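You operate a simulated robot arm through the tools that you are given. There is no shell and no other tool.

You run a simulated robot arm. Do the job below in one go: nothing can be reset, and whatever is moved stays where it is left.

JOB
Pull-test the lead to its printed newtons, hold briefly, then release it.
Fine: no further than that load; wheel back to slack, lever open, lead back on the mat.

Only the result counts: the job must be done as asked and must still hold three seconds after the hand-in. Knocking over, shifting, dropping, spilling or breaking anything else fails it.

ROBOT AND FRAMES
A 6-joint arm with a two-finger gripper, fixed in place. Base frame: the origin is on the floor under the middle of its stand, x ahead of it, y to its left, z up; the work surface is at about z = 802. Readings come in mm, degrees, newtons and seconds.
It reaches about 1572 mm from its shoulder. Its first joint turns from -166.0 to 166.0 degrees. Payload 2.45 kg.
The tool frame sits at the grasp point between the pads (the TCP): z along the fingers, y along the line on which they close. The tips reach 20 mm beyond it. The gripper opens to 140 mm; its body begins 168 mm behind the TCP.
Orientation is told as [roll, pitch, yaw] about the base's x, y, z axes, in that order, counted from this pose: with the fingers straight down and closing along the base's y, the tool's x points along the base's -x, its y along +y and its z along -z.

CONTROLS
- The arm moves only by the tool drive_tool. Its argument "rows" is a list of rows, each a list of 7 numbers: the turn, a rotation vector about the tool's x, y, z in units of 8 degrees (1.0 is 8 degrees), then the shift along the tool's x, y, z in units of 25 mm (1.0 is 25 mm), then the opening, from 0 (shut) to 1 (fully open). In form: [[ax, ay, az, tx, ty, tz, claw], ...]. A call has 1 to 20 rows; each row shifts and turns the commanded pose from where the row before left it, along the tool's axes as they then stand. A call with a number of a shift or a turn outside -1 to 1 is refused whole. Each row takes 0.2 s and may step no farther than 50 mm and 8.6 degrees from the row before; otherwise, or with a gripper value out of range, the whole call is refused. A pose out of reach is approached as far as the arm can. The call stops where the force on the tool passes 90 N (or 10 N more than at its start, if that is more) or the arm is blocked; 0.2 s more then pass. Each finger travels about 45 mm/s and halts on what it meets, pressing with about 26 N; the grip force reading is that of the motor and also rises with nothing between the fingers. The clock runs only during rows and for 0.2 s after the last one: add rows that do not move to give the fingers time. The reply holds the time, the measured pose of the TCP, the force on the tool along the base axes, the opening and the grip force, in the units named above and with some noise, with the torque about the TCP (base axes, N m) and any sound that the robot's microphone picked up.
- Cameras (640 x 400 px; columns grow to the right, rows downward): "scene" is fixed at [47.6, 648.4, 1580]; the picture's right is [-0.49, -0.87, 0.00], its down [-0.46, 0.26, -0.85] and it looks along [0.74, -0.42, -0.53] (base axes); focal length 330 px, centre (320, 200). "wrist" rides on the gripper at [78, 11, -209] in the tool frame; the picture's right is [-0.14, 0.99, 0.00], its down [-0.92, -0.13, -0.37] and it looks along [-0.37, -0.05, 0.93] (tool axes); focal length 280 px, centre (320, 200). There is no depth. A picture from a camera that has moved, and an enlarged one, comes with that camera's place and axes in the base frame and with its lens.
- capture(camera): a new picture of that camera. The clock stands still meanwhile.
- zoom(camera, box): a new picture of the part [left, top, right, bottom] of that camera's present view, enlarged. The clock stands still meanwhile.
- close_job(): hands the job in; it is judged then, once.

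Places have to be worked out from the pictures, the camera data and where the tool is seen. Open the gripper and draw the arm clear of the work before you hand the job in, unless the task says otherwise.

The tools are called by a JSON object that holds its "api" and its "payload". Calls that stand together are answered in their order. drive_tool: Moves the arm, as the interface text tells. Its arguments: {"type":"object","properties":{"rows":{"type":"array"}},"required":["rows"]} The other tools are called the same way: capture (camera) takes a picture; zoom (camera, box) takes an enlarged picture of a part of a camera's view; close_job () hands the job in.

At the start:

```text
clock: 0.0
eef_pos: [729.9, -241.4, 1160.0]
tcp_rot: [0.0, 0.0, -0.1]
contact_force: [-0.3, -0.4, -0.3]
ft_torque: [-0.03, -0.01, 0.0]
finger_gap: 140.3
grasp_force: 0.0
```

scene: 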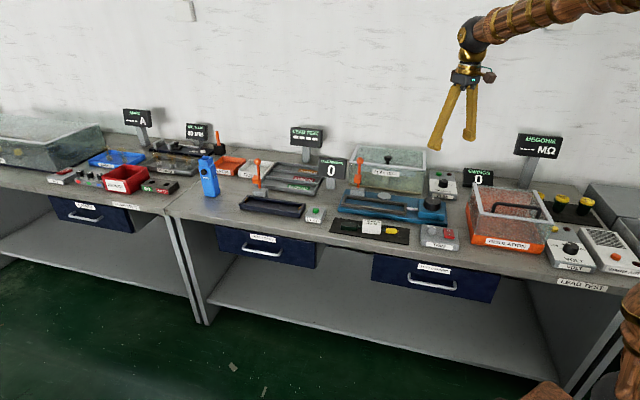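
wrist: 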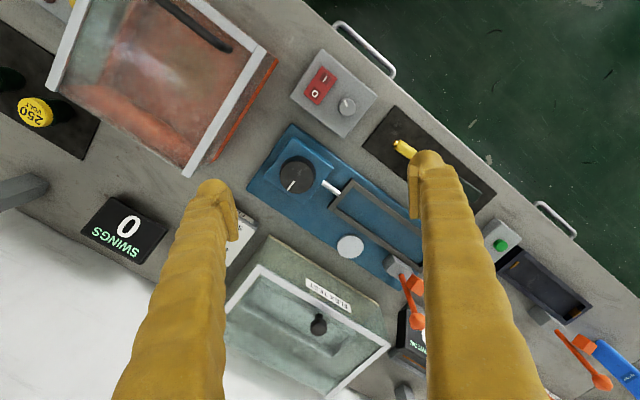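

The pictures show a bench with several stations: a blue pull tester with a wheel and an orange lever, and a dark mat. I'll enlarge the views to read the labels.

{"api": "zoom", "payload": {"camera": "scene", "box": [320, 140, 480, 240]}}

{"api": "zoom", "payload": {"camera": "wrist", "box": [240, 100, 560, 300]}}

{"api": "zoom", "payload": {"camera": "scene", "box": [200, 120, 360, 220]}}

{"api": "zoom", "payload": {"camera": "scene", "box": [480, 120, 640, 300]}}

```text
4.00 times, centred on (400, 190) of scene
camera zoom: at [47.6, 648.4, 1580.0], right [-0.49, -0.87, 0.0], down [-0.46, 0.26, -0.85], along [0.74, -0.42, -0.53], focal length 1318 px, centre (0, 240)
```

zoom: 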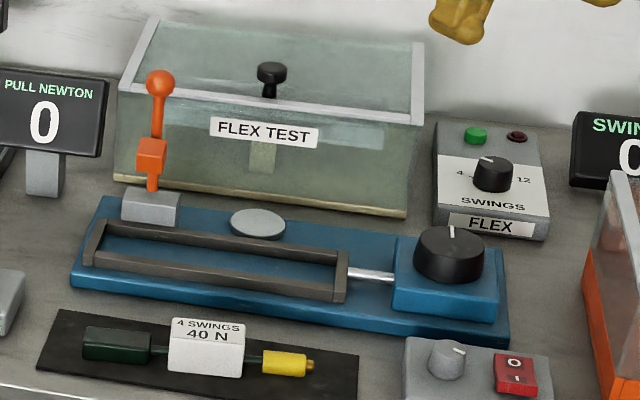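

```text
2.00 times, centred on (400, 200) of wrist
camera zoom: at [650.8, -231.3, 1370.0], right [0.14, 0.99, 0.0], down [0.92, -0.13, 0.37], along [0.37, -0.05, -0.93], focal length 561 px, centre (160, 200)
```

zoom: 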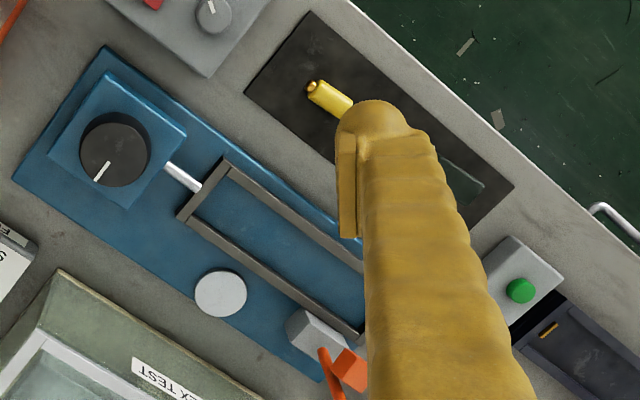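

```text
4.00 times, centred on (280, 170) of scene
camera zoom: at [47.6, 648.4, 1580.0], right [-0.49, -0.87, 0.0], down [-0.46, 0.26, -0.85], along [0.74, -0.42, -0.53], focal length 1318 px, centre (480, 320)
```

zoom: 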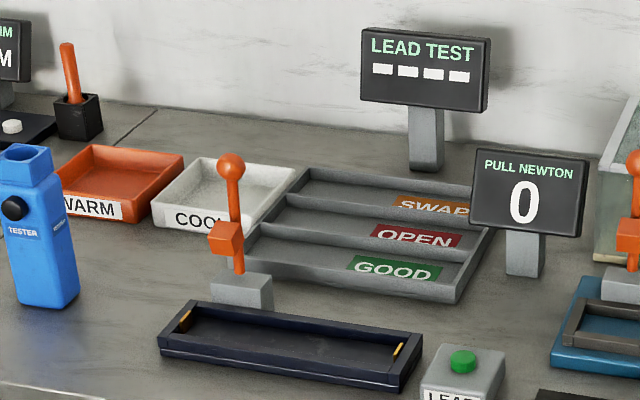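

```text
2.22 times, centred on (560, 210) of scene
camera zoom: at [47.6, 648.4, 1580.0], right [-0.49, -0.87, 0.0], down [-0.46, 0.26, -0.85], along [0.74, -0.42, -0.53], focal length 732 px, centre (-213, 178)
```

zoom: 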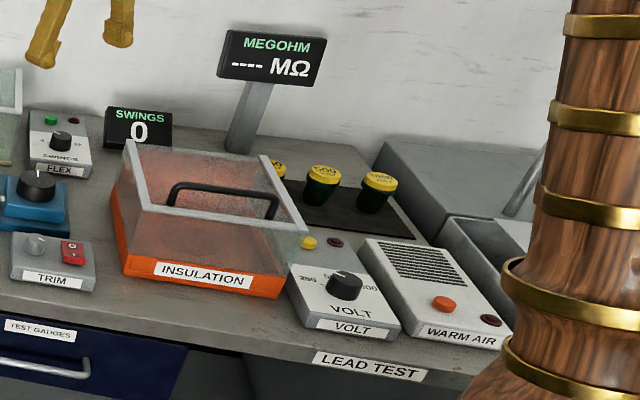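

The lead lies on the dark mat with a tag reading "4 SWINGS / 40 N", so the target is 40 N. Its ends are near (787,-82) and (892,38), and the blue pull tester with wheel and lever stands behind it. I'll move over the lead at height and turn to line up with it for a closer look.

{"api": "drive_tool", "payload": {"rows": [[0, 0, 0, -0.489, 0.96, 0, 1], [0, 0, 0, -0.489, 0.96, 0, 1], [0, 0, 0, -0.489, 0.96, 0, 1], [0, 0, 0, -0.489, 0.96, 0, 1], [0, 0, 0, -0.489, 0.96, 0, 1], [0, 0, 0, -0.489, 0.96, 0, 1], [0, 0, 0, -0.489, 0.96, 0, 1], [0, 0, 0, -0.489, 0.96, 0, 1], [0, 0, 0, -0.489, 0.96, 0, 1], [0, 0, -0.875, 0, 0, 0, 1], [0, 0, -0.875, 0, 0, 0, 1], [0, 0, -0.875, 0, 0, 0, 1], [0, 0, -0.875, 0, 0, 0, 1], [0, 0, -0.875, 0, 0, 0, 1], [0, 0, -0.875, 0, 0, 0, 1], [0, 0, -0.875, 0, 0, 0, 1]]}}

{"api": "capture", "payload": {"camera": "wrist"}}

{"api": "capture", "payload": {"camera": "scene"}}

```text
clock: 3.4
eef_pos: [839.6, -24.4, 1160.7]
tcp_rot: [-0.1, 0.1, 49.2]
contact_force: [-0.3, -0.8, 0.4]
ft_torque: [0.02, -0.02, -0.01]
finger_gap: 139.8
grasp_force: 0.0
```

```text
taken
camera wrist: at [779.5, -77.7, 1369.9], right [-0.66, 0.75, 0.0], down [0.7, 0.61, 0.37], along [0.28, 0.24, -0.93], focal length 280 px, centre (320, 200)
```

wrist: 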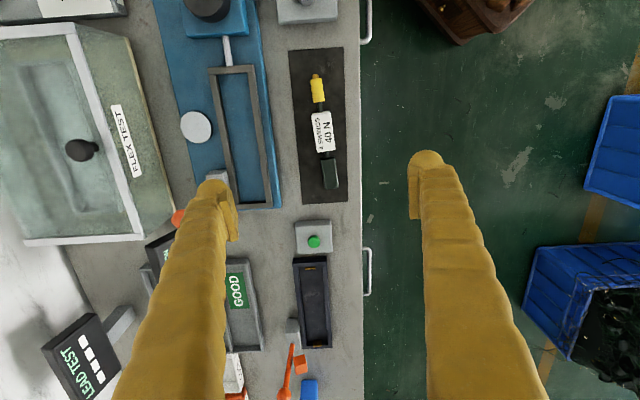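

```text
taken
```

scene: 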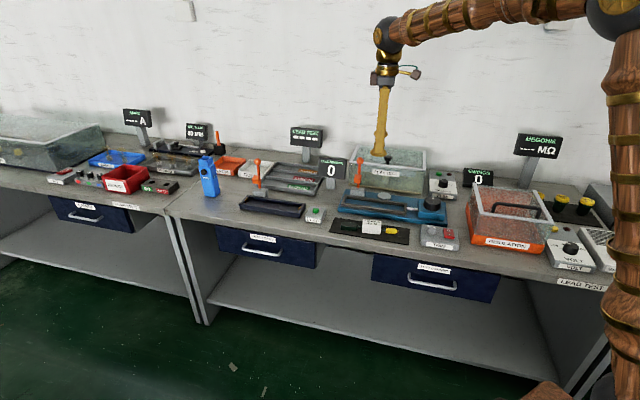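

The view is now squared up with the lead, whose axis is aligned with the tool at yaw 49°. I'll slide over towards the tester so that its cradle and lever come between the fingers for inspection.

{"api": "drive_tool", "payload": {"rows": [[0, 0, 0, 0, -1, 0, 1], [0, 0, 0, 0, -1, 0, 1], [0, 0, 0, 0, -1, 0, 1], [0, 0, 0, 0, -1, 0, 1], [0, 0, 0, 0, -1, 0, 1], [0, 0, 0, 0, -1, 0, 1], [0, 0, 0, 0, 0, 0, 1]]}}

{"api": "capture", "payload": {"camera": "wrist"}}

{"api": "zoom", "payload": {"camera": "wrist", "box": [240, 0, 480, 150]}}

{"api": "zoom", "payload": {"camera": "wrist", "box": [240, 110, 480, 260]}}

```text
clock: 5.0
eef_pos: [953.4, -122.9, 1160.4]
tcp_rot: [0.0, 0.0, 49.0]
contact_force: [-0.2, 0.0, 0.6]
ft_torque: [0.01, -0.02, -0.01]
finger_gap: 140.1
grasp_force: 0.0
```

```text
taken
camera wrist: at [893.1, -176.2, 1369.0], right [-0.66, 0.75, 0.0], down [0.7, 0.61, 0.37], along [0.28, 0.24, -0.93], focal length 280 px, centre (320, 200)
```

wrist: 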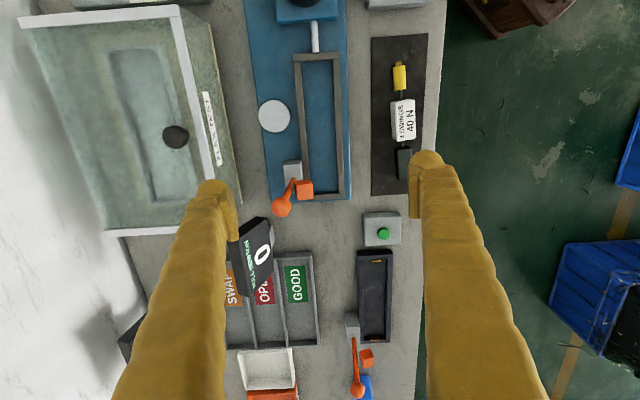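

```text
2.67 times, centred on (360, 75) of wrist
camera zoom: at [893.1, -176.2, 1369.0], right [-0.66, 0.75, 0.0], down [0.7, 0.61, 0.37], along [0.28, 0.24, -0.93], focal length 748 px, centre (213, 533)
```

zoom: 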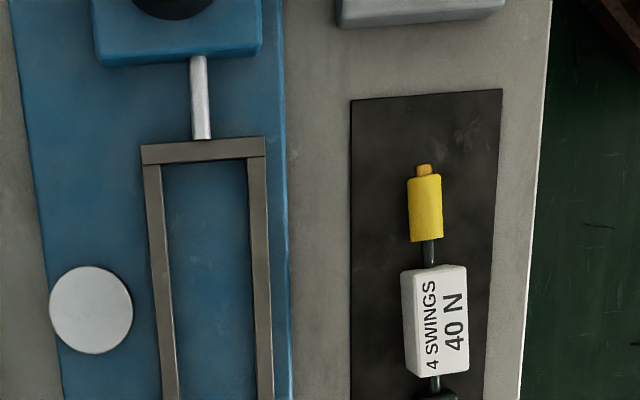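

```text
2.67 times, centred on (360, 185) of wrist
camera zoom: at [893.1, -176.2, 1369.0], right [-0.66, 0.75, 0.0], down [0.7, 0.61, 0.37], along [0.28, 0.24, -0.93], focal length 748 px, centre (213, 240)
```

zoom: 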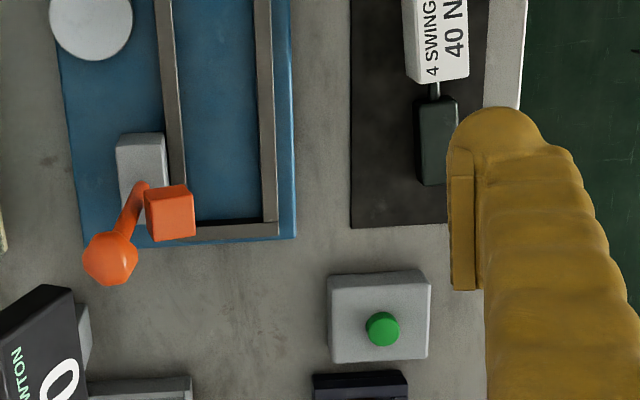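

The tester's cradle is an open frame about 235 mm long and turned about 4–5° from the lead. An upright lever, ball at about z=1000, stands beside the cradle's far end. I'll go back over the lead and descend for a closer look at its shape before gripping.

{"api": "drive_tool", "payload": {"rows": [[0, 0, 0, 0, 0.895, 0, 1], [0, 0, 0, 0, 0.895, 0, 1], [0, 0, 0, 0, 0.895, 0, 1], [0, 0, 0, 0, 0.895, 0, 1], [0, 0, 0, 0, 0.895, 0, 1], [0, 0, 0, 0, 0.895, 0, 1], [0, 0, 0, 0, 0.895, 0, 1], [0, 0, 0, 0, 0, 1, 1], [0, 0, 0, 0, 0, 1, 1], [0, 0, 0, 0, 0, 1, 1], [0, 0, 0, 0, 0, 1, 1], [0, 0, 0, 0, 0, 1, 1], [0, 0, 0, 0, 0, 1, 1], [0, 0, 0, 0, 0, 0, 1]]}}

{"api": "capture", "payload": {"camera": "wrist"}}

{"api": "zoom", "payload": {"camera": "wrist", "box": [220, 0, 460, 200]}}

{"api": "zoom", "payload": {"camera": "scene", "box": [340, 150, 460, 250]}}

```text
clock: 8.0
eef_pos: [833.0, -21.8, 1010.6]
tcp_rot: [0.0, 0.0, 49.0]
contact_force: [0.3, 0.7, -0.7]
ft_torque: [0.02, 0.0, 0.01]
finger_gap: 139.9
grasp_force: 0.0
```

```text
taken
camera wrist: at [773.7, -74.7, 1219.0], right [-0.66, 0.75, 0.0], down [0.7, 0.61, 0.37], along [0.28, 0.24, -0.93], focal length 280 px, centre (320, 200)
```

wrist: 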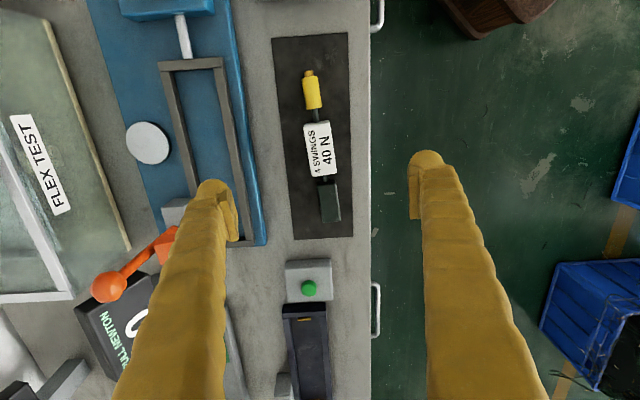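

```text
2.00 times, centred on (340, 100) of wrist
camera zoom: at [773.7, -74.7, 1219.0], right [-0.66, 0.75, 0.0], down [0.7, 0.61, 0.37], along [0.28, 0.24, -0.93], focal length 561 px, centre (280, 400)
```

zoom: 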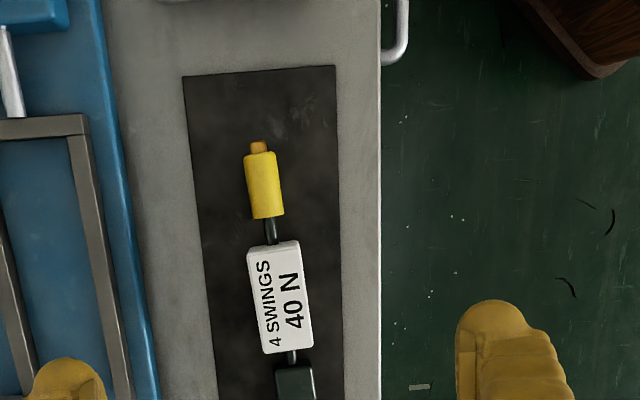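

```text
4.00 times, centred on (400, 200) of scene
camera zoom: at [47.6, 648.4, 1580.0], right [-0.49, -0.87, 0.0], down [-0.46, 0.26, -0.85], along [0.74, -0.42, -0.53], focal length 1318 px, centre (0, 200)
```

zoom: 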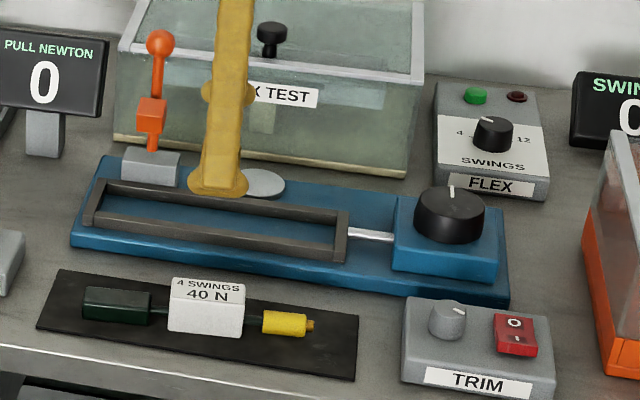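

The lead has a white tag block in the middle, roughly 36 mm wide and 75 mm long, directly under the TCP. I'll zoom in on both cradle ends to measure rail height and positions more precisely.

{"api": "zoom", "payload": {"camera": "scene", "box": [400, 190, 464, 230]}}

{"api": "zoom", "payload": {"camera": "scene", "box": [340, 180, 404, 220]}}

{"api": "zoom", "payload": {"camera": "wrist", "box": [110, 20, 270, 120]}}

{"api": "zoom", "payload": {"camera": "wrist", "box": [80, 170, 290, 300]}}

```text
10.00 times, centred on (432, 210) of scene
camera zoom: at [47.6, 648.4, 1580.0], right [-0.49, -0.87, 0.0], down [-0.46, 0.26, -0.85], along [0.74, -0.42, -0.53], focal length 3295 px, centre (-800, 100)
```

zoom: 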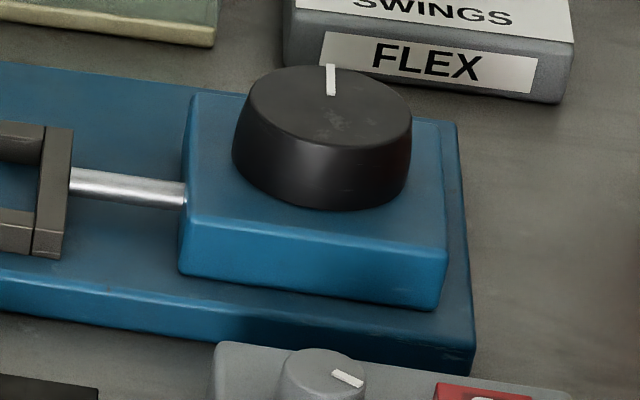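

```text
10.00 times, centred on (372, 200) of scene
camera zoom: at [47.6, 648.4, 1580.0], right [-0.49, -0.87, 0.0], down [-0.46, 0.26, -0.85], along [0.74, -0.42, -0.53], focal length 3295 px, centre (-200, 200)
```

zoom: 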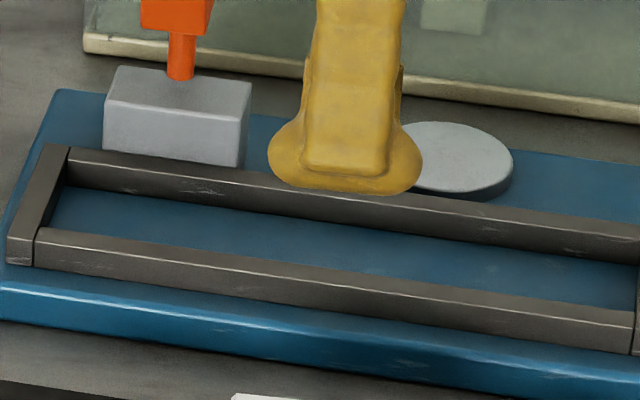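

```text
4.00 times, centred on (190, 70) of wrist
camera zoom: at [773.7, -74.7, 1219.0], right [-0.66, 0.75, 0.0], down [0.7, 0.61, 0.37], along [0.28, 0.24, -0.93], focal length 1122 px, centre (840, 720)
```

zoom: 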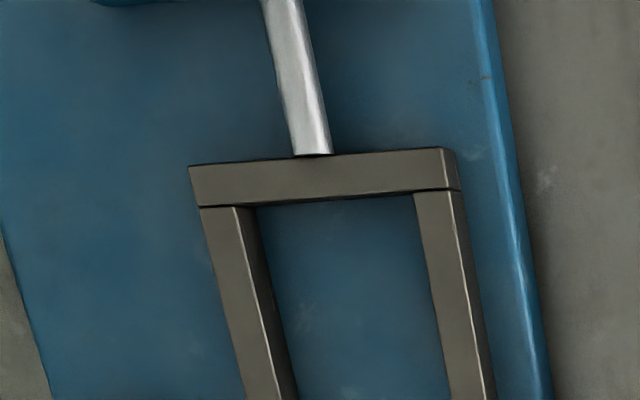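

```text
3.05 times, centred on (185, 235) of wrist
camera zoom: at [773.7, -74.7, 1219.0], right [-0.66, 0.75, 0.0], down [0.7, 0.61, 0.37], along [0.28, 0.24, -0.93], focal length 854 px, centre (731, 93)
```

zoom: 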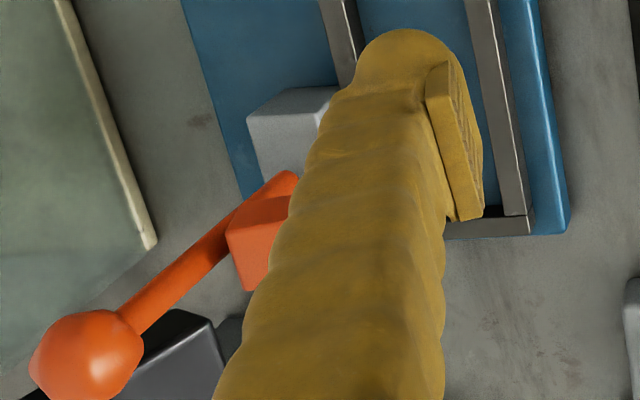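

From two views the tag block spans about 34 mm across and 69 mm along, with its top near z≈850. The rail tops are at about 843 and the cradle centre is near (949,-121) at yaw ≈44.5°. I'll narrow the gripper to about 80 mm, centre on the block and descend so the tips overlap only its upper 24 mm.

{"api": "drive_tool", "payload": {"rows": [[0, 0, 0, 0.1, 0.02, 0, 0.57], [0, 0, 0, 0, 0, 0.9, 0.57], [0, 0, 0, 0, 0, 0.9, 0.57], [0, 0, 0, 0, 0, 0.9, 0.57], [0, 0, 0, 0, 0, 0.9, 0.57], [0, 0, 0, 0, 0, 0.9, 0.57], [0, 0, 0, 0, 0, 0.9, 0.57], [0, 0, 0, 0, 0, 0, 0.57]]}}

{"api": "capture", "payload": {"camera": "wrist"}}

{"api": "zoom", "payload": {"camera": "scene", "box": [330, 190, 430, 250]}}

```text
clock: 9.8
eef_pos: [833.2, -23.1, 876.5]
tcp_rot: [0.0, 0.0, 49.0]
contact_force: [-0.9, 0.0, 0.6]
ft_torque: [0.0, 0.02, 0.0]
finger_gap: 79.8
grasp_force: 0.0
```

```text
taken
camera wrist: at [772.6, -76.1, 1085.4], right [-0.66, 0.75, 0.0], down [0.7, 0.61, 0.37], along [0.28, 0.24, -0.93], focal length 280 px, centre (320, 200)
```

wrist: 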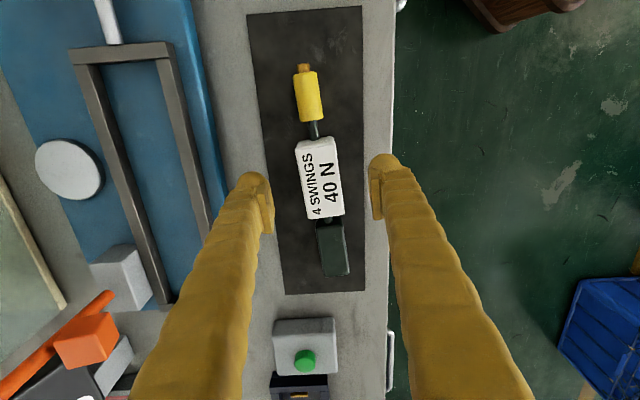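

```text
6.40 times, centred on (380, 220) of scene
camera zoom: at [47.6, 648.4, 1580.0], right [-0.49, -0.87, 0.0], down [-0.46, 0.26, -0.85], along [0.74, -0.42, -0.53], focal length 2109 px, centre (-64, 72)
```

zoom: 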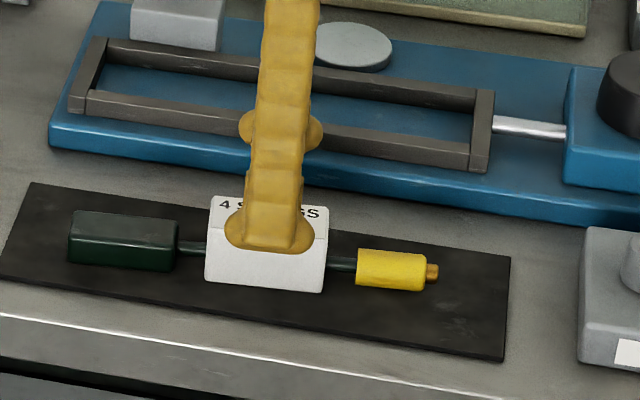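

The fingers straddle the tag block evenly with the tips just above its top. I'll go down another 30 mm and close gently.

{"api": "drive_tool", "payload": {"rows": [[0, 0, 0, 0.1, 0, 0.6, 0.57], [0, 0, 0, 0.1, 0, 0.6, 0.57], [0, 0, 0, 0, 0, 0, 0.4], [0, 0, 0, 0, 0, 0, 0.3], [0, 0, 0, 0, 0, 0, 0.22], [0, 0, 0, 0, 0, 0, 0.2], [0, 0, 0, 0, 0, 0, 0.2], [0, 0, 0, 0, 0, 0, 0.2]]}}

{"api": "capture", "payload": {"camera": "wrist"}}

```text
clock: 11.6
eef_pos: [829.9, -25.6, 846.7]
tcp_rot: [0.0, 0.1, 49.1]
contact_force: [0.3, 0.3, 1.1]
ft_torque: [-0.01, -0.01, 0.02]
finger_gap: 34.9
grasp_force: 25.8
```

```text
taken
camera wrist: at [769.2, -78.0, 1055.3], right [-0.66, 0.75, 0.0], down [0.7, 0.61, 0.37], along [0.28, 0.24, -0.93], focal length 280 px, centre (320, 200)
```

wrist: 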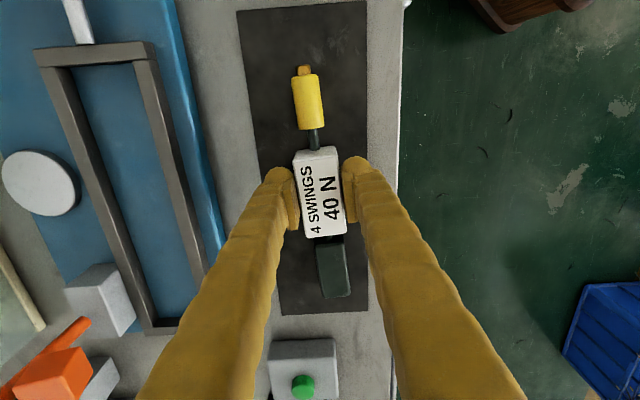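

The block is held (gap 34.9 mm, about 26 N) at TCP (829.9, -25.6, 846.7), yaw 49.1°; I'll note that pose for returning the lead. Next I lift 80 mm, move over the cradle and turn to its axis, yaw ≈44.5°.

{"api": "drive_tool", "payload": {"rows": [[0, 0, 0, 0, 0, -0.4, 0.2], [0, 0, 0, 0, 0, -0.8, 0.2], [0, 0, 0, 0, 0, -1, 0.2], [0, 0, 0, 0, 0, -1, 0.2], [0, 0, 0, 0.046, -0.756, 0, 0.2], [0, 0, 0, 0.046, -0.756, 0, 0.2], [0, 0, 0, 0.046, -0.756, 0, 0.2], [0, 0, 0, 0.046, -0.756, 0, 0.2], [0, 0, 0, 0.046, -0.756, 0, 0.2], [0, 0, 0, 0.046, -0.756, 0, 0.2], [0, 0, 0, 0.046, -0.756, 0, 0.2], [0, 0, 0, 0, -0.756, 0, 0.2], [0, 0, 0.575, 0, 0, 0, 0.2], [0, 0, 0, 0, 0, 0, 0.2]]}}

{"api": "capture", "payload": {"camera": "wrist"}}

{"api": "zoom", "payload": {"camera": "scene", "box": [330, 140, 470, 240]}}

```text
clock: 14.6
eef_pos: [938.6, -131.5, 926.3]
tcp_rot: [-0.1, 0.1, 44.4]
contact_force: [0.3, 0.2, -1.1]
ft_torque: [-0.01, 0.05, 0.02]
finger_gap: 34.8
grasp_force: 25.9
```

```text
taken
camera wrist: at [874.8, -178.8, 1134.9], right [-0.6, 0.8, 0.0], down [0.75, 0.55, 0.37], along [0.3, 0.22, -0.93], focal length 280 px, centre (320, 200)
```

wrist: 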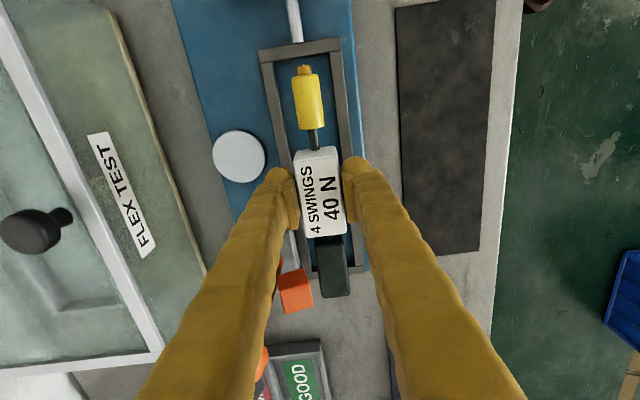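

```text
4.00 times, centred on (400, 190) of scene
camera zoom: at [47.6, 648.4, 1580.0], right [-0.49, -0.87, 0.0], down [-0.46, 0.26, -0.85], along [0.74, -0.42, -0.53], focal length 1318 px, centre (0, 240)
```

zoom: 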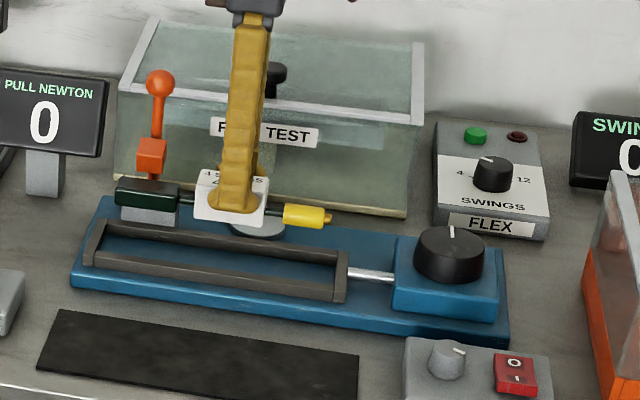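

The lead is held level and parallel to the rails above the cradle. I'll enlarge the wrist view to check the sideways and lengthwise alignment before lowering.

{"api": "zoom", "payload": {"camera": "wrist", "box": [220, 0, 400, 120]}}

{"api": "zoom", "payload": {"camera": "wrist", "box": [220, 200, 400, 320]}}

```text
3.33 times, centred on (310, 60) of wrist
camera zoom: at [874.8, -178.8, 1134.9], right [-0.6, 0.8, 0.0], down [0.75, 0.55, 0.37], along [0.3, 0.22, -0.93], focal length 935 px, centre (353, 667)
```

zoom: 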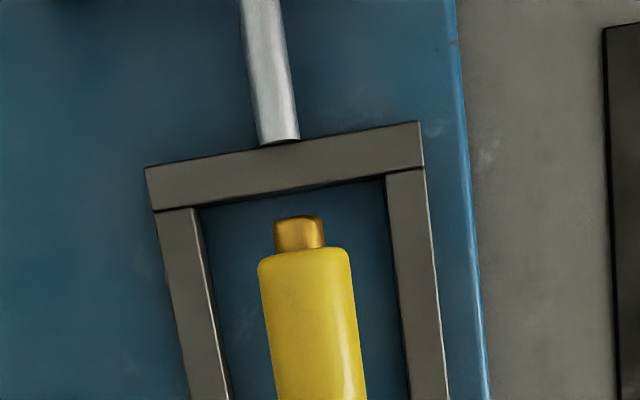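

```text
3.33 times, centred on (310, 260) of wrist
camera zoom: at [874.8, -178.8, 1134.9], right [-0.6, 0.8, 0.0], down [0.75, 0.55, 0.37], along [0.3, 0.22, -0.93], focal length 935 px, centre (353, 0)
```

zoom: 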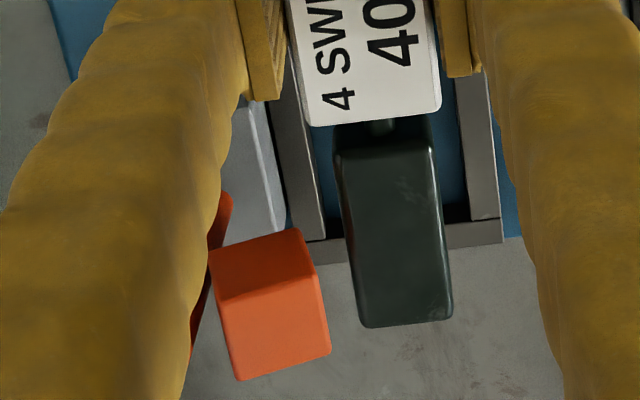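

The cradle inner ends are at u'≈472 and 710 and the lead spans about 484–692, with the lead 3 mm off the centreline. I'll lower 40 mm, then shift 3 mm sideways and 5 mm towards the lever end, and look again.

{"api": "drive_tool", "payload": {"rows": [[0, 0, 0, 0, 0, 0.6, 0.2], [0, 0, 0, 0, 0, 0.6, 0.2], [0, 0, 0, -0.1, -0.06, 0.2, 0.2], [0, 0, 0, -0.1, -0.06, 0.2, 0.2], [0, 0, 0, 0, 0, 0, 0.2]]}}

{"api": "capture", "payload": {"camera": "wrist"}}

{"api": "zoom", "payload": {"camera": "scene", "box": [340, 175, 440, 235]}}

```text
clock: 15.8
eef_pos: [945.3, -131.9, 885.6]
tcp_rot: [0.1, -0.1, 44.3]
contact_force: [-0.7, -0.4, -0.3]
ft_torque: [-0.01, 0.01, -0.01]
finger_gap: 34.7
grasp_force: 25.8
```

```text
taken
camera wrist: at [880.3, -178.5, 1094.8], right [-0.6, 0.8, 0.0], down [0.75, 0.55, 0.37], along [0.3, 0.22, -0.93], focal length 280 px, centre (320, 200)
```

wrist: 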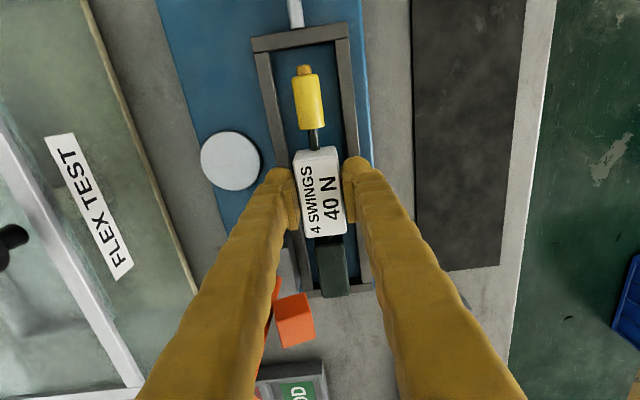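

```text
6.40 times, centred on (390, 205) of scene
camera zoom: at [47.6, 648.4, 1580.0], right [-0.49, -0.87, 0.0], down [-0.46, 0.26, -0.85], along [0.74, -0.42, -0.53], focal length 2109 px, centre (-128, 168)
```

zoom: 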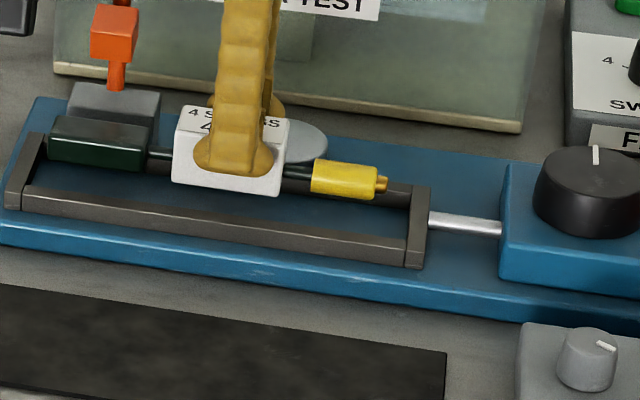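

The lead is inside the frame outline with margin at both ends. I'll lower it another 13 mm in small steps and watch the vertical force.

{"api": "drive_tool", "payload": {"rows": [[0, 0, 0, 0, 0, 0.2, 0.2], [0, 0, 0, 0, 0, 0.2, 0.2], [0, 0, 0, 0, 0, 0.12, 0.2], [0, 0, 0, 0, 0, 0, 0.2]]}}

{"api": "zoom", "payload": {"camera": "scene", "box": [340, 175, 440, 235]}}

{"api": "zoom", "payload": {"camera": "wrist", "box": [220, 20, 420, 320]}}

```text
clock: 16.8
eef_pos: [943.4, -130.0, 872.9]
tcp_rot: [0.0, 0.0, 44.4]
contact_force: [0.0, 0.3, -0.8]
ft_torque: [-0.03, -0.01, -0.02]
finger_gap: 34.9
grasp_force: 25.9
```

```text
6.40 times, centred on (390, 205) of scene
camera zoom: at [47.6, 648.4, 1580.0], right [-0.49, -0.87, 0.0], down [-0.46, 0.26, -0.85], along [0.74, -0.42, -0.53], focal length 2109 px, centre (-128, 168)
```

zoom: 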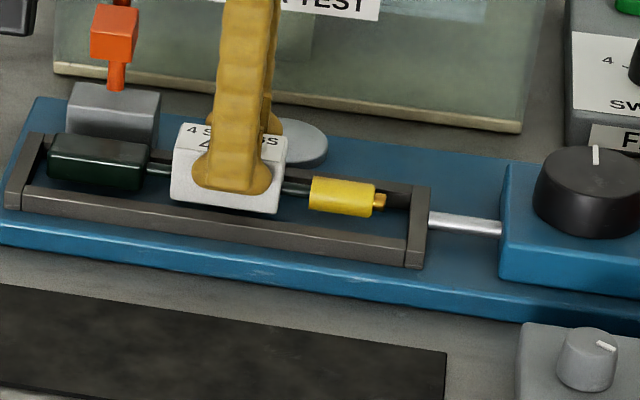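

```text
1.33 times, centred on (320, 170) of wrist
camera zoom: at [879.5, -178.0, 1082.0], right [-0.6, 0.8, 0.0], down [0.75, 0.55, 0.37], along [0.3, 0.22, -0.93], focal length 374 px, centre (320, 240)
```

zoom: 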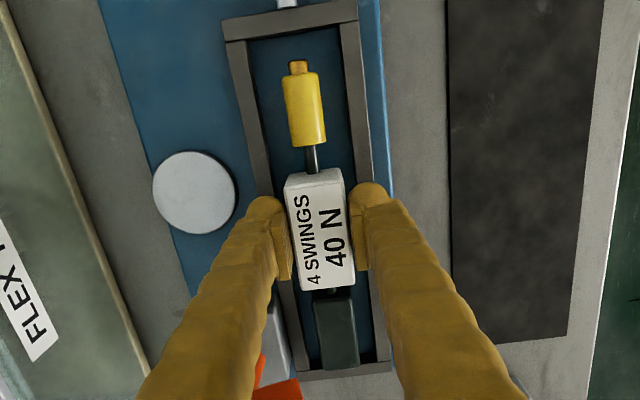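

There is no contact yet, and the lead sits nicely between the rails. I'll keep lowering in small steps to feel the floor.

{"api": "drive_tool", "payload": {"rows": [[0, 0, 0, 0, 0, 0.1, 0.2], [0, 0, 0, 0, 0, 0.06, 0.2], [0, 0, 0, 0, 0, 0, 0.2]]}}

```text
clock: 17.6
eef_pos: [942.7, -129.3, 867.9]
tcp_rot: [0.0, 0.0, 44.3]
contact_force: [0.5, -0.1, -0.9]
ft_torque: [0.01, -0.01, -0.03]
finger_gap: 34.6
grasp_force: 26.1
```

Still free at z=867.9. I'll lower another 3 mm and check the side view for how close the lead's underside is to the floor.

{"api": "drive_tool", "payload": {"rows": [[0, 0, 0, 0, 0, 0.06, 0.2], [0, 0, 0, 0, 0, 0.06, 0.2], [0, 0, 0, 0, 0, 0, 0.2]]}}

{"api": "zoom", "payload": {"camera": "scene", "box": [340, 190, 404, 230]}}

{"api": "zoom", "payload": {"camera": "scene", "box": [370, 190, 434, 230]}}

```text
clock: 18.4
eef_pos: [943.6, -129.3, 865.7]
tcp_rot: [-0.1, 0.0, 44.5]
contact_force: [-0.1, 0.4, -1.1]
ft_torque: [-0.02, 0.03, 0.08]
finger_gap: 34.8
grasp_force: 26.1
```

```text
10.00 times, centred on (372, 210) of scene
camera zoom: at [47.6, 648.4, 1580.0], right [-0.49, -0.87, 0.0], down [-0.46, 0.26, -0.85], along [0.74, -0.42, -0.53], focal length 3295 px, centre (-200, 100)
```

zoom: 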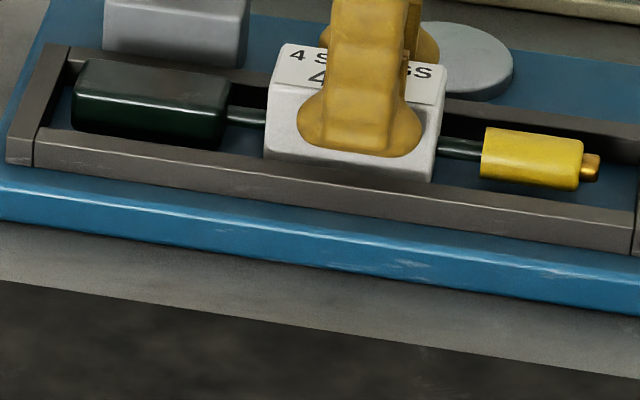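

```text
10.00 times, centred on (402, 210) of scene
camera zoom: at [47.6, 648.4, 1580.0], right [-0.49, -0.87, 0.0], down [-0.46, 0.26, -0.85], along [0.74, -0.42, -0.53], focal length 3295 px, centre (-500, 100)
```

zoom: 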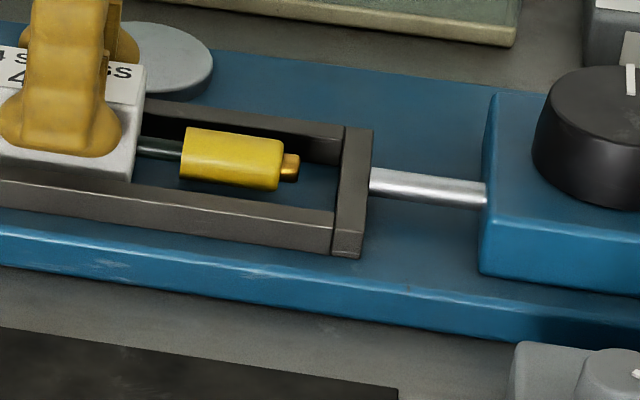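

The underside must be within a few mm of the floor. I'll lower 2 mm more and then open to about 62 mm to release the lead.

{"api": "drive_tool", "payload": {"rows": [[0, 0, 0, 0, 0, 0.08, 0.2], [0, 0, 0, 0, 0, 0, 0.2]]}}

```text
clock: 19.0
eef_pos: [944.6, -131.2, 863.5]
tcp_rot: [0.0, 0.0, 44.5]
contact_force: [0.2, 0.5, -1.0]
ft_torque: [-0.01, 0.0, -0.02]
finger_gap: 34.9
grasp_force: 26.4
```

Still no contact, and the tips are now level with the rail tops, so the remaining drop is only a few mm. I'll open gently here.

{"api": "drive_tool", "payload": {"rows": [[0, 0, 0, 0, 0, 0, 0.26], [0, 0, 0, 0, 0, 0, 0.3], [0, 0, 0, 0, 0, 0, 0.36], [0, 0, 0, 0, 0, 0, 0.42], [0, 0, 0, 0, 0, 0, 0.45], [0, 0, 0, 0, 0, 0, 0.45]]}}

{"api": "capture", "payload": {"camera": "wrist"}}

{"api": "zoom", "payload": {"camera": "scene", "box": [340, 175, 440, 235]}}

```text
clock: 20.4
eef_pos: [943.6, -130.2, 864.4]
tcp_rot: [0.0, 0.0, 44.5]
contact_force: [-1.1, -0.5, 0.3]
ft_torque: [0.0, -0.03, 0.01]
finger_gap: 63.2
grasp_force: 0.0
```

```text
taken
camera wrist: at [879.2, -177.4, 1073.4], right [-0.6, 0.8, 0.0], down [0.75, 0.55, 0.37], along [0.3, 0.22, -0.93], focal length 280 px, centre (320, 200)
```

wrist: 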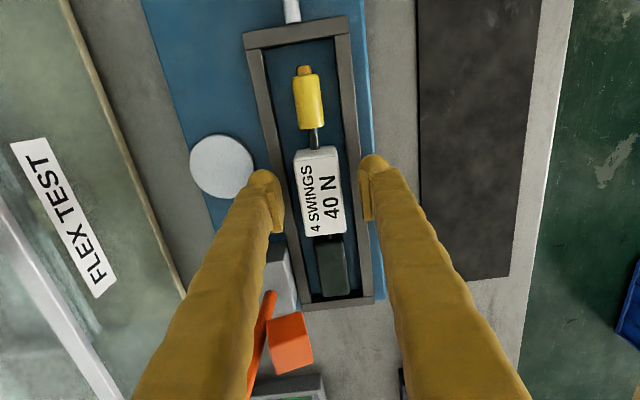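

```text
6.40 times, centred on (390, 205) of scene
camera zoom: at [47.6, 648.4, 1580.0], right [-0.49, -0.87, 0.0], down [-0.46, 0.26, -0.85], along [0.74, -0.42, -0.53], focal length 2109 px, centre (-128, 168)
```

zoom: 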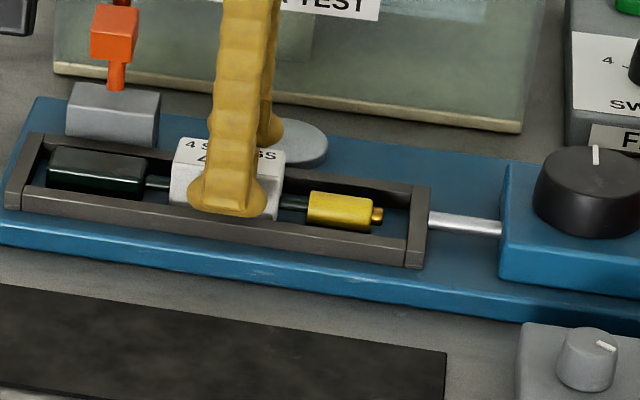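

The lead now lies straight in the cradle. I'll rise to z≈1070 and turn 90° so the fingers close along the cradle axis, ready to take the lever's ball and give the camera a front view of it.

{"api": "drive_tool", "payload": {"rows": [[0, 0, 0, 0, 0, -0.5, 0.45], [0, 0, 0, 0, 0, -1, 0.45], [0, 0, 0, 0, 0, -1, 0.45], [0, 0, 0, 0, 0, -1, 0.45], [0, 0, 0, 0, 0, -1, 0.45], [0, 0, 0, 0, 0, -1, 0.45], [0, 0, 0, 0, 0, -1, 0.45], [0, 0, 0, 0, 0, -1, 0.45], [0, 0, 0, 0, 0, -1, 0.45]]}}

{"api": "drive_tool", "payload": {"rows": [[0, 0, 1, 0, 0, 0, 0.45], [0, 0, 1, 0, 0, 0, 0.45], [0, 0, 1, 0, 0, 0, 0.45], [0, 0, 1, 0, 0, 0, 0.45], [0, 0, 1, 0, 0, 0, 0.45], [0, 0, 1, 0, 0, 0, 0.45], [0, 0, 1, 0, 0, 0, 0.45], [0, 0, 1, 0, 0, 0, 0.45], [0, 0, 1, 0, 0, 0, 0.45], [0, 0, 1, 0, 0, 0, 0.45], [0, 0, 1, 0, 0, 0, 0.45], [0, 0, 0.25, 0, 0, 0, 0.45], [0, 0, 0, 0, 0, 0, 0.45]]}}

{"api": "capture", "payload": {"camera": "wrist"}}

{"api": "capture", "payload": {"camera": "scene"}}

```text
clock: 22.4
eef_pos: [943.5, -129.1, 1076.4]
tcp_rot: [-0.1, 0.0, 44.4]
contact_force: [0.9, -0.9, -0.4]
ft_torque: [-0.03, 0.01, -0.04]
finger_gap: 63.3
grasp_force: 0.2
```

```text
clock: 25.2
eef_pos: [943.7, -129.6, 1076.4]
tcp_rot: [0.0, 0.0, -45.7]
contact_force: [0.0, 0.3, -0.7]
ft_torque: [-0.02, 0.0, 0.0]
finger_gap: 63.2
grasp_force: 0.1
```

```text
taken
camera wrist: at [896.1, -66.6, 1285.6], right [0.8, 0.59, 0.0], down [0.55, -0.75, 0.37], along [0.22, -0.3, -0.93], focal length 280 px, centre (320, 200)
```

wrist: 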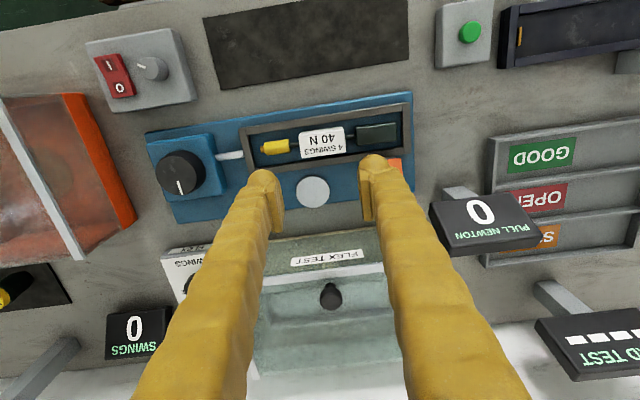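

```text
taken
```

scene: 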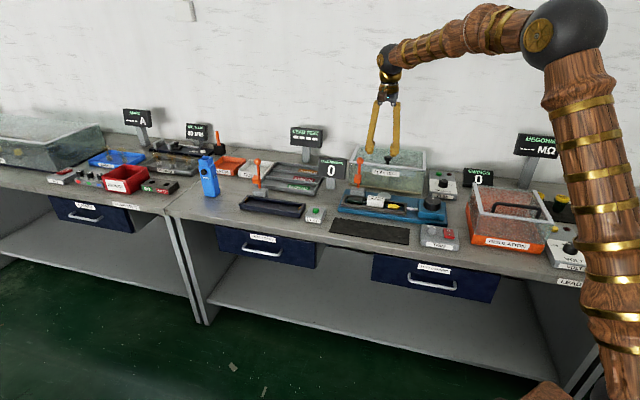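

I'll shift about 87 mm along the cradle so that the lever comes between the fingers in the camera view.

{"api": "drive_tool", "payload": {"rows": [[0, 0, 0, 0, 0.87, 0, 0.55], [0, 0, 0, 0, 0.87, 0, 0.55], [0, 0, 0, 0, 0.87, 0, 0.55], [0, 0, 0, 0, 0.87, 0, 0.55], [0, 0, 0, 0, 0, 0, 0.55]]}}

{"api": "capture", "payload": {"camera": "wrist"}}

{"api": "zoom", "payload": {"camera": "wrist", "box": [240, 130, 400, 250]}}

{"api": "zoom", "payload": {"camera": "scene", "box": [320, 140, 400, 220]}}

```text
clock: 26.4
eef_pos: [1005.8, -67.8, 1078.6]
tcp_rot: [0.0, 0.0, -45.6]
contact_force: [0.4, -1.1, 0.5]
ft_torque: [0.0, -0.01, 0.0]
finger_gap: 76.9
grasp_force: 0.0
```

```text
taken
camera wrist: at [958.5, -5.5, 1286.2], right [0.8, 0.6, 0.0], down [0.55, -0.75, 0.37], along [0.22, -0.3, -0.93], focal length 280 px, centre (320, 200)
```

wrist: 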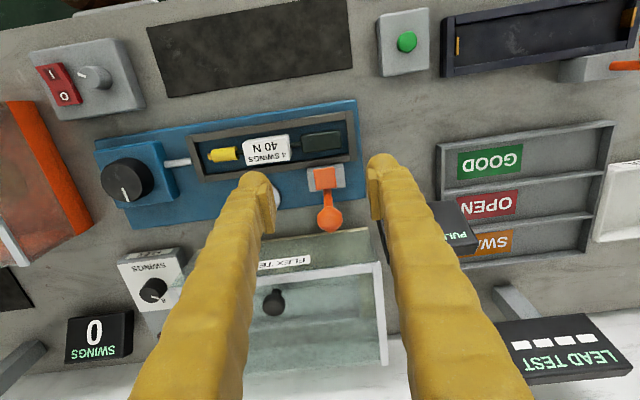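

```text
3.33 times, centred on (320, 190) of wrist
camera zoom: at [958.5, -5.5, 1286.2], right [0.8, 0.6, 0.0], down [0.55, -0.75, 0.37], along [0.22, -0.3, -0.93], focal length 935 px, centre (320, 233)
```

zoom: 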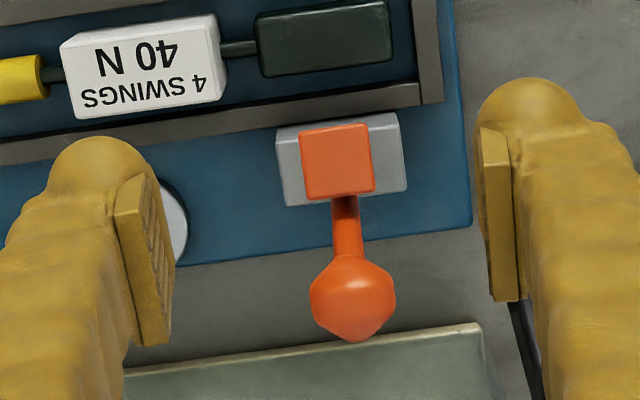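

```text
5.00 times, centred on (360, 180) of scene
camera zoom: at [47.6, 648.4, 1580.0], right [-0.49, -0.87, 0.0], down [-0.46, 0.26, -0.85], along [0.74, -0.42, -0.53], focal length 1648 px, centre (120, 300)
```

zoom: 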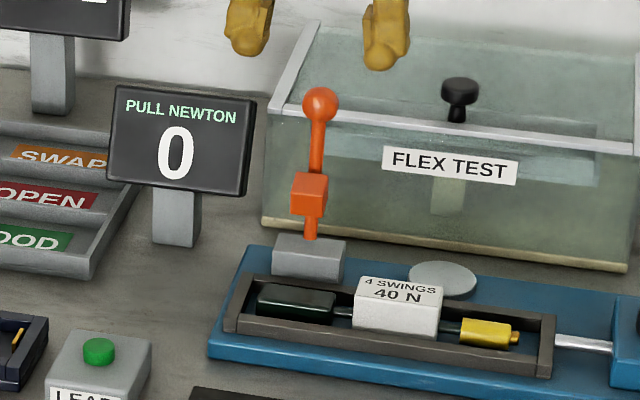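

The lever stands upright with its jaw facing the cradle, so it swings across the cradle onto the green plug, which lines up with it. The ball is at u'≈672, w'≈-812, z≈1000. I'll move above it and descend with the fingers open on both sides of the ball.

{"api": "drive_tool", "payload": {"rows": [[0, 0, 0, -0.8, 0.01, 0, 0.55], [0, 0, 0, -0.8, 0.01, 0, 0.55], [0, 0, 0, -0.8, 0.01, 0, 0.55], [0, 0, 0, 0, 0, 0.8, 0.55], [0, 0, 0, 0, 0, 0.8, 0.55], [0, 0, 0, 0, 0, 0.8, 0.55], [0, 0, 0, 0, 0, 0.74, 0.55], [0, 0, 0, 0, 0, 0, 0.55]]}}

{"api": "capture", "payload": {"camera": "wrist"}}

{"api": "zoom", "payload": {"camera": "scene", "box": [320, 140, 400, 220]}}

```text
clock: 28.2
eef_pos: [1047.3, -112.0, 997.9]
tcp_rot: [0.0, 0.0, -45.5]
contact_force: [-0.2, -0.1, 0.1]
ft_torque: [0.02, -0.02, 0.01]
finger_gap: 76.8
grasp_force: 0.1
```

```text
taken
camera wrist: at [999.8, -49.9, 1205.7], right [0.8, 0.6, 0.0], down [0.55, -0.75, 0.37], along [0.22, -0.3, -0.93], focal length 280 px, centre (320, 200)
```

wrist: 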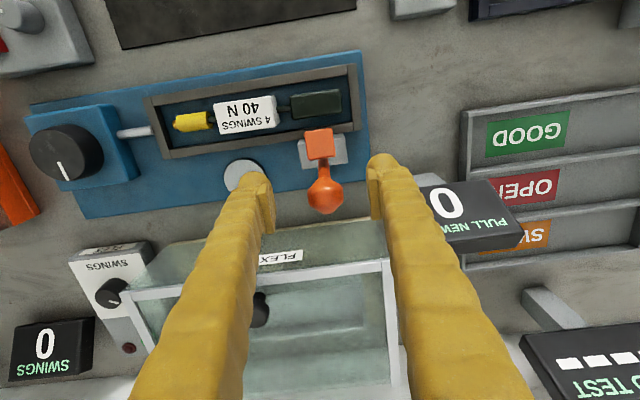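

```text
5.00 times, centred on (360, 180) of scene
camera zoom: at [47.6, 648.4, 1580.0], right [-0.49, -0.87, 0.0], down [-0.46, 0.26, -0.85], along [0.74, -0.42, -0.53], focal length 1648 px, centre (120, 300)
```

zoom: 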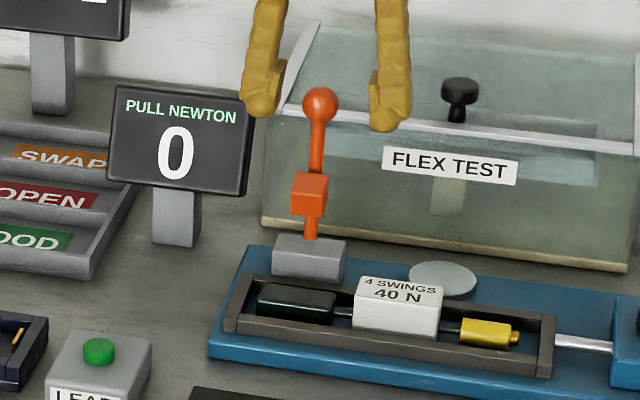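

The ball sits centred on the TCP within a few mm. I'll nudge 3 mm along the cradle axis and close on it.

{"api": "drive_tool", "payload": {"rows": [[0, 0, 0, 0, 0.14, 0.08, 0.5], [0, 0, 0, 0, 0, 0, 0.4], [0, 0, 0, 0, 0, 0, 0.3], [0, 0, 0, 0, 0, 0, 0.2], [0, 0, 0, 0, 0, 0, 0.15], [0, 0, 0, 0, 0, 0, 0.15], [0, 0, 0, 0, 0, 0, 0.15]]}}

{"api": "zoom", "payload": {"camera": "scene", "box": [320, 140, 400, 220]}}

{"api": "zoom", "payload": {"camera": "wrist", "box": [240, 130, 400, 250]}}

```text
clock: 29.8
eef_pos: [1050.4, -109.1, 995.8]
tcp_rot: [0.0, 0.1, -45.5]
contact_force: [-2.2, -3.1, -1.1]
ft_torque: [-0.01, 0.02, -0.03]
finger_gap: 27.8
grasp_force: 44.7
```

```text
5.00 times, centred on (360, 180) of scene
camera zoom: at [47.6, 648.4, 1580.0], right [-0.49, -0.87, 0.0], down [-0.46, 0.26, -0.85], along [0.74, -0.42, -0.53], focal length 1648 px, centre (120, 300)
```

zoom: 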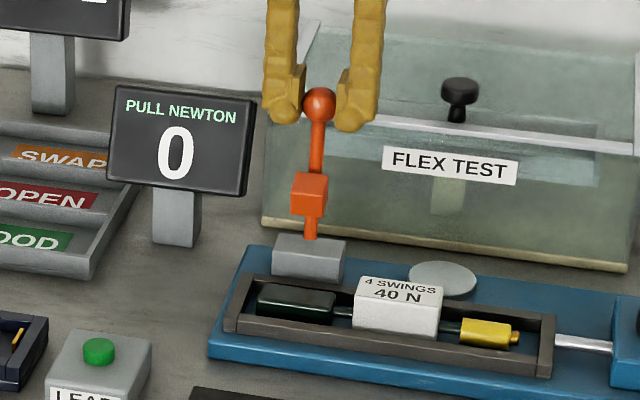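

```text
3.33 times, centred on (320, 190) of wrist
camera zoom: at [1002.4, -46.6, 1204.5], right [0.8, 0.6, 0.0], down [0.55, -0.75, 0.37], along [0.22, -0.3, -0.93], focal length 935 px, centre (320, 233)
```

zoom: 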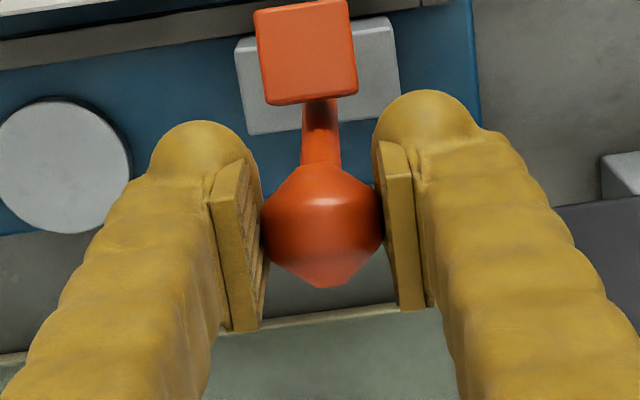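

The ball is held (gap 27.8 mm). I'll start the swing towards the cradle along an arc of about 140 mm radius, first 10°, and check the forces.

{"api": "drive_tool", "payload": {"rows": [[0, 0, 0, 0.488, 0, 0.021, 0.15], [0, 0, 0, 0.484, 0, 0.064, 0.15], [0, 0, 0, 0, 0, 0, 0.15]]}}

{"api": "zoom", "payload": {"camera": "scene", "box": [320, 140, 400, 220]}}

```text
clock: 30.6
eef_pos: [1032.3, -92.5, 992.6]
tcp_rot: [-0.1, 0.0, -45.6]
contact_force: [-6.6, -21.9, -4.6]
ft_torque: [-0.88, -0.68, -0.05]
finger_gap: 27.3
grasp_force: 45.0
```

```text
5.00 times, centred on (360, 180) of scene
camera zoom: at [47.6, 648.4, 1580.0], right [-0.49, -0.87, 0.0], down [-0.46, 0.26, -0.85], along [0.74, -0.42, -0.53], focal length 1648 px, centre (120, 300)
```

zoom: 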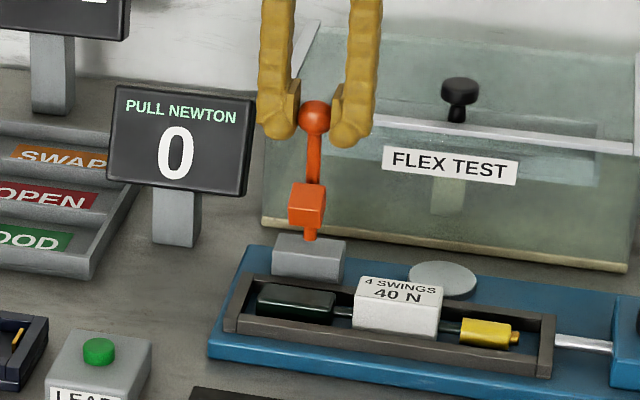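

The lever moves with the ball, with moderate resistance and a side force of about 20 N along -u'. I'll ease the TCP 2 mm that way while continuing the arc to 20°.

{"api": "drive_tool", "payload": {"rows": [[0, 0, 0, 0.477, -0.05, 0.106, 0.15], [0, 0, 0, 0.466, -0.05, 0.147, 0.15], [0, 0, 0, 0, 0, 0, 0.15]]}}

```text
clock: 31.4
eef_pos: [1014.9, -77.0, 987.2]
tcp_rot: [0.0, 0.0, -45.6]
contact_force: [12.1, -9.7, -23.5]
ft_torque: [-0.53, -0.62, -0.04]
finger_gap: 27.1
grasp_force: 44.7
```

The side force is gone, but the lever now pulls down at about 23 N, so its real radius is shorter than I assumed. I'll use R≈130 mm and descend a little faster for the next 10°.

{"api": "drive_tool", "payload": {"rows": [[0, 0, 0, 0.432, 0, 0.24, 0.15], [0, 0, 0, 0.412, 0, 0.29, 0.15], [0, 0, 0, 0, 0, 0, 0.15]]}}

{"api": "zoom", "payload": {"camera": "scene", "box": [320, 140, 400, 220]}}

```text
clock: 32.2
eef_pos: [1000.5, -59.9, 976.7]
tcp_rot: [0.1, -0.1, -45.6]
contact_force: [3.5, -0.2, 10.1]
ft_torque: [-0.65, -0.66, -0.01]
finger_gap: 26.2
grasp_force: 45.2
```

```text
5.00 times, centred on (360, 180) of scene
camera zoom: at [47.6, 648.4, 1580.0], right [-0.49, -0.87, 0.0], down [-0.46, 0.26, -0.85], along [0.74, -0.42, -0.53], focal length 1648 px, centre (120, 300)
```

zoom: 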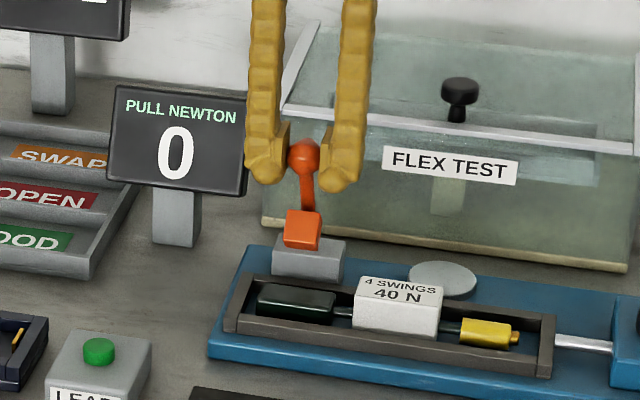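

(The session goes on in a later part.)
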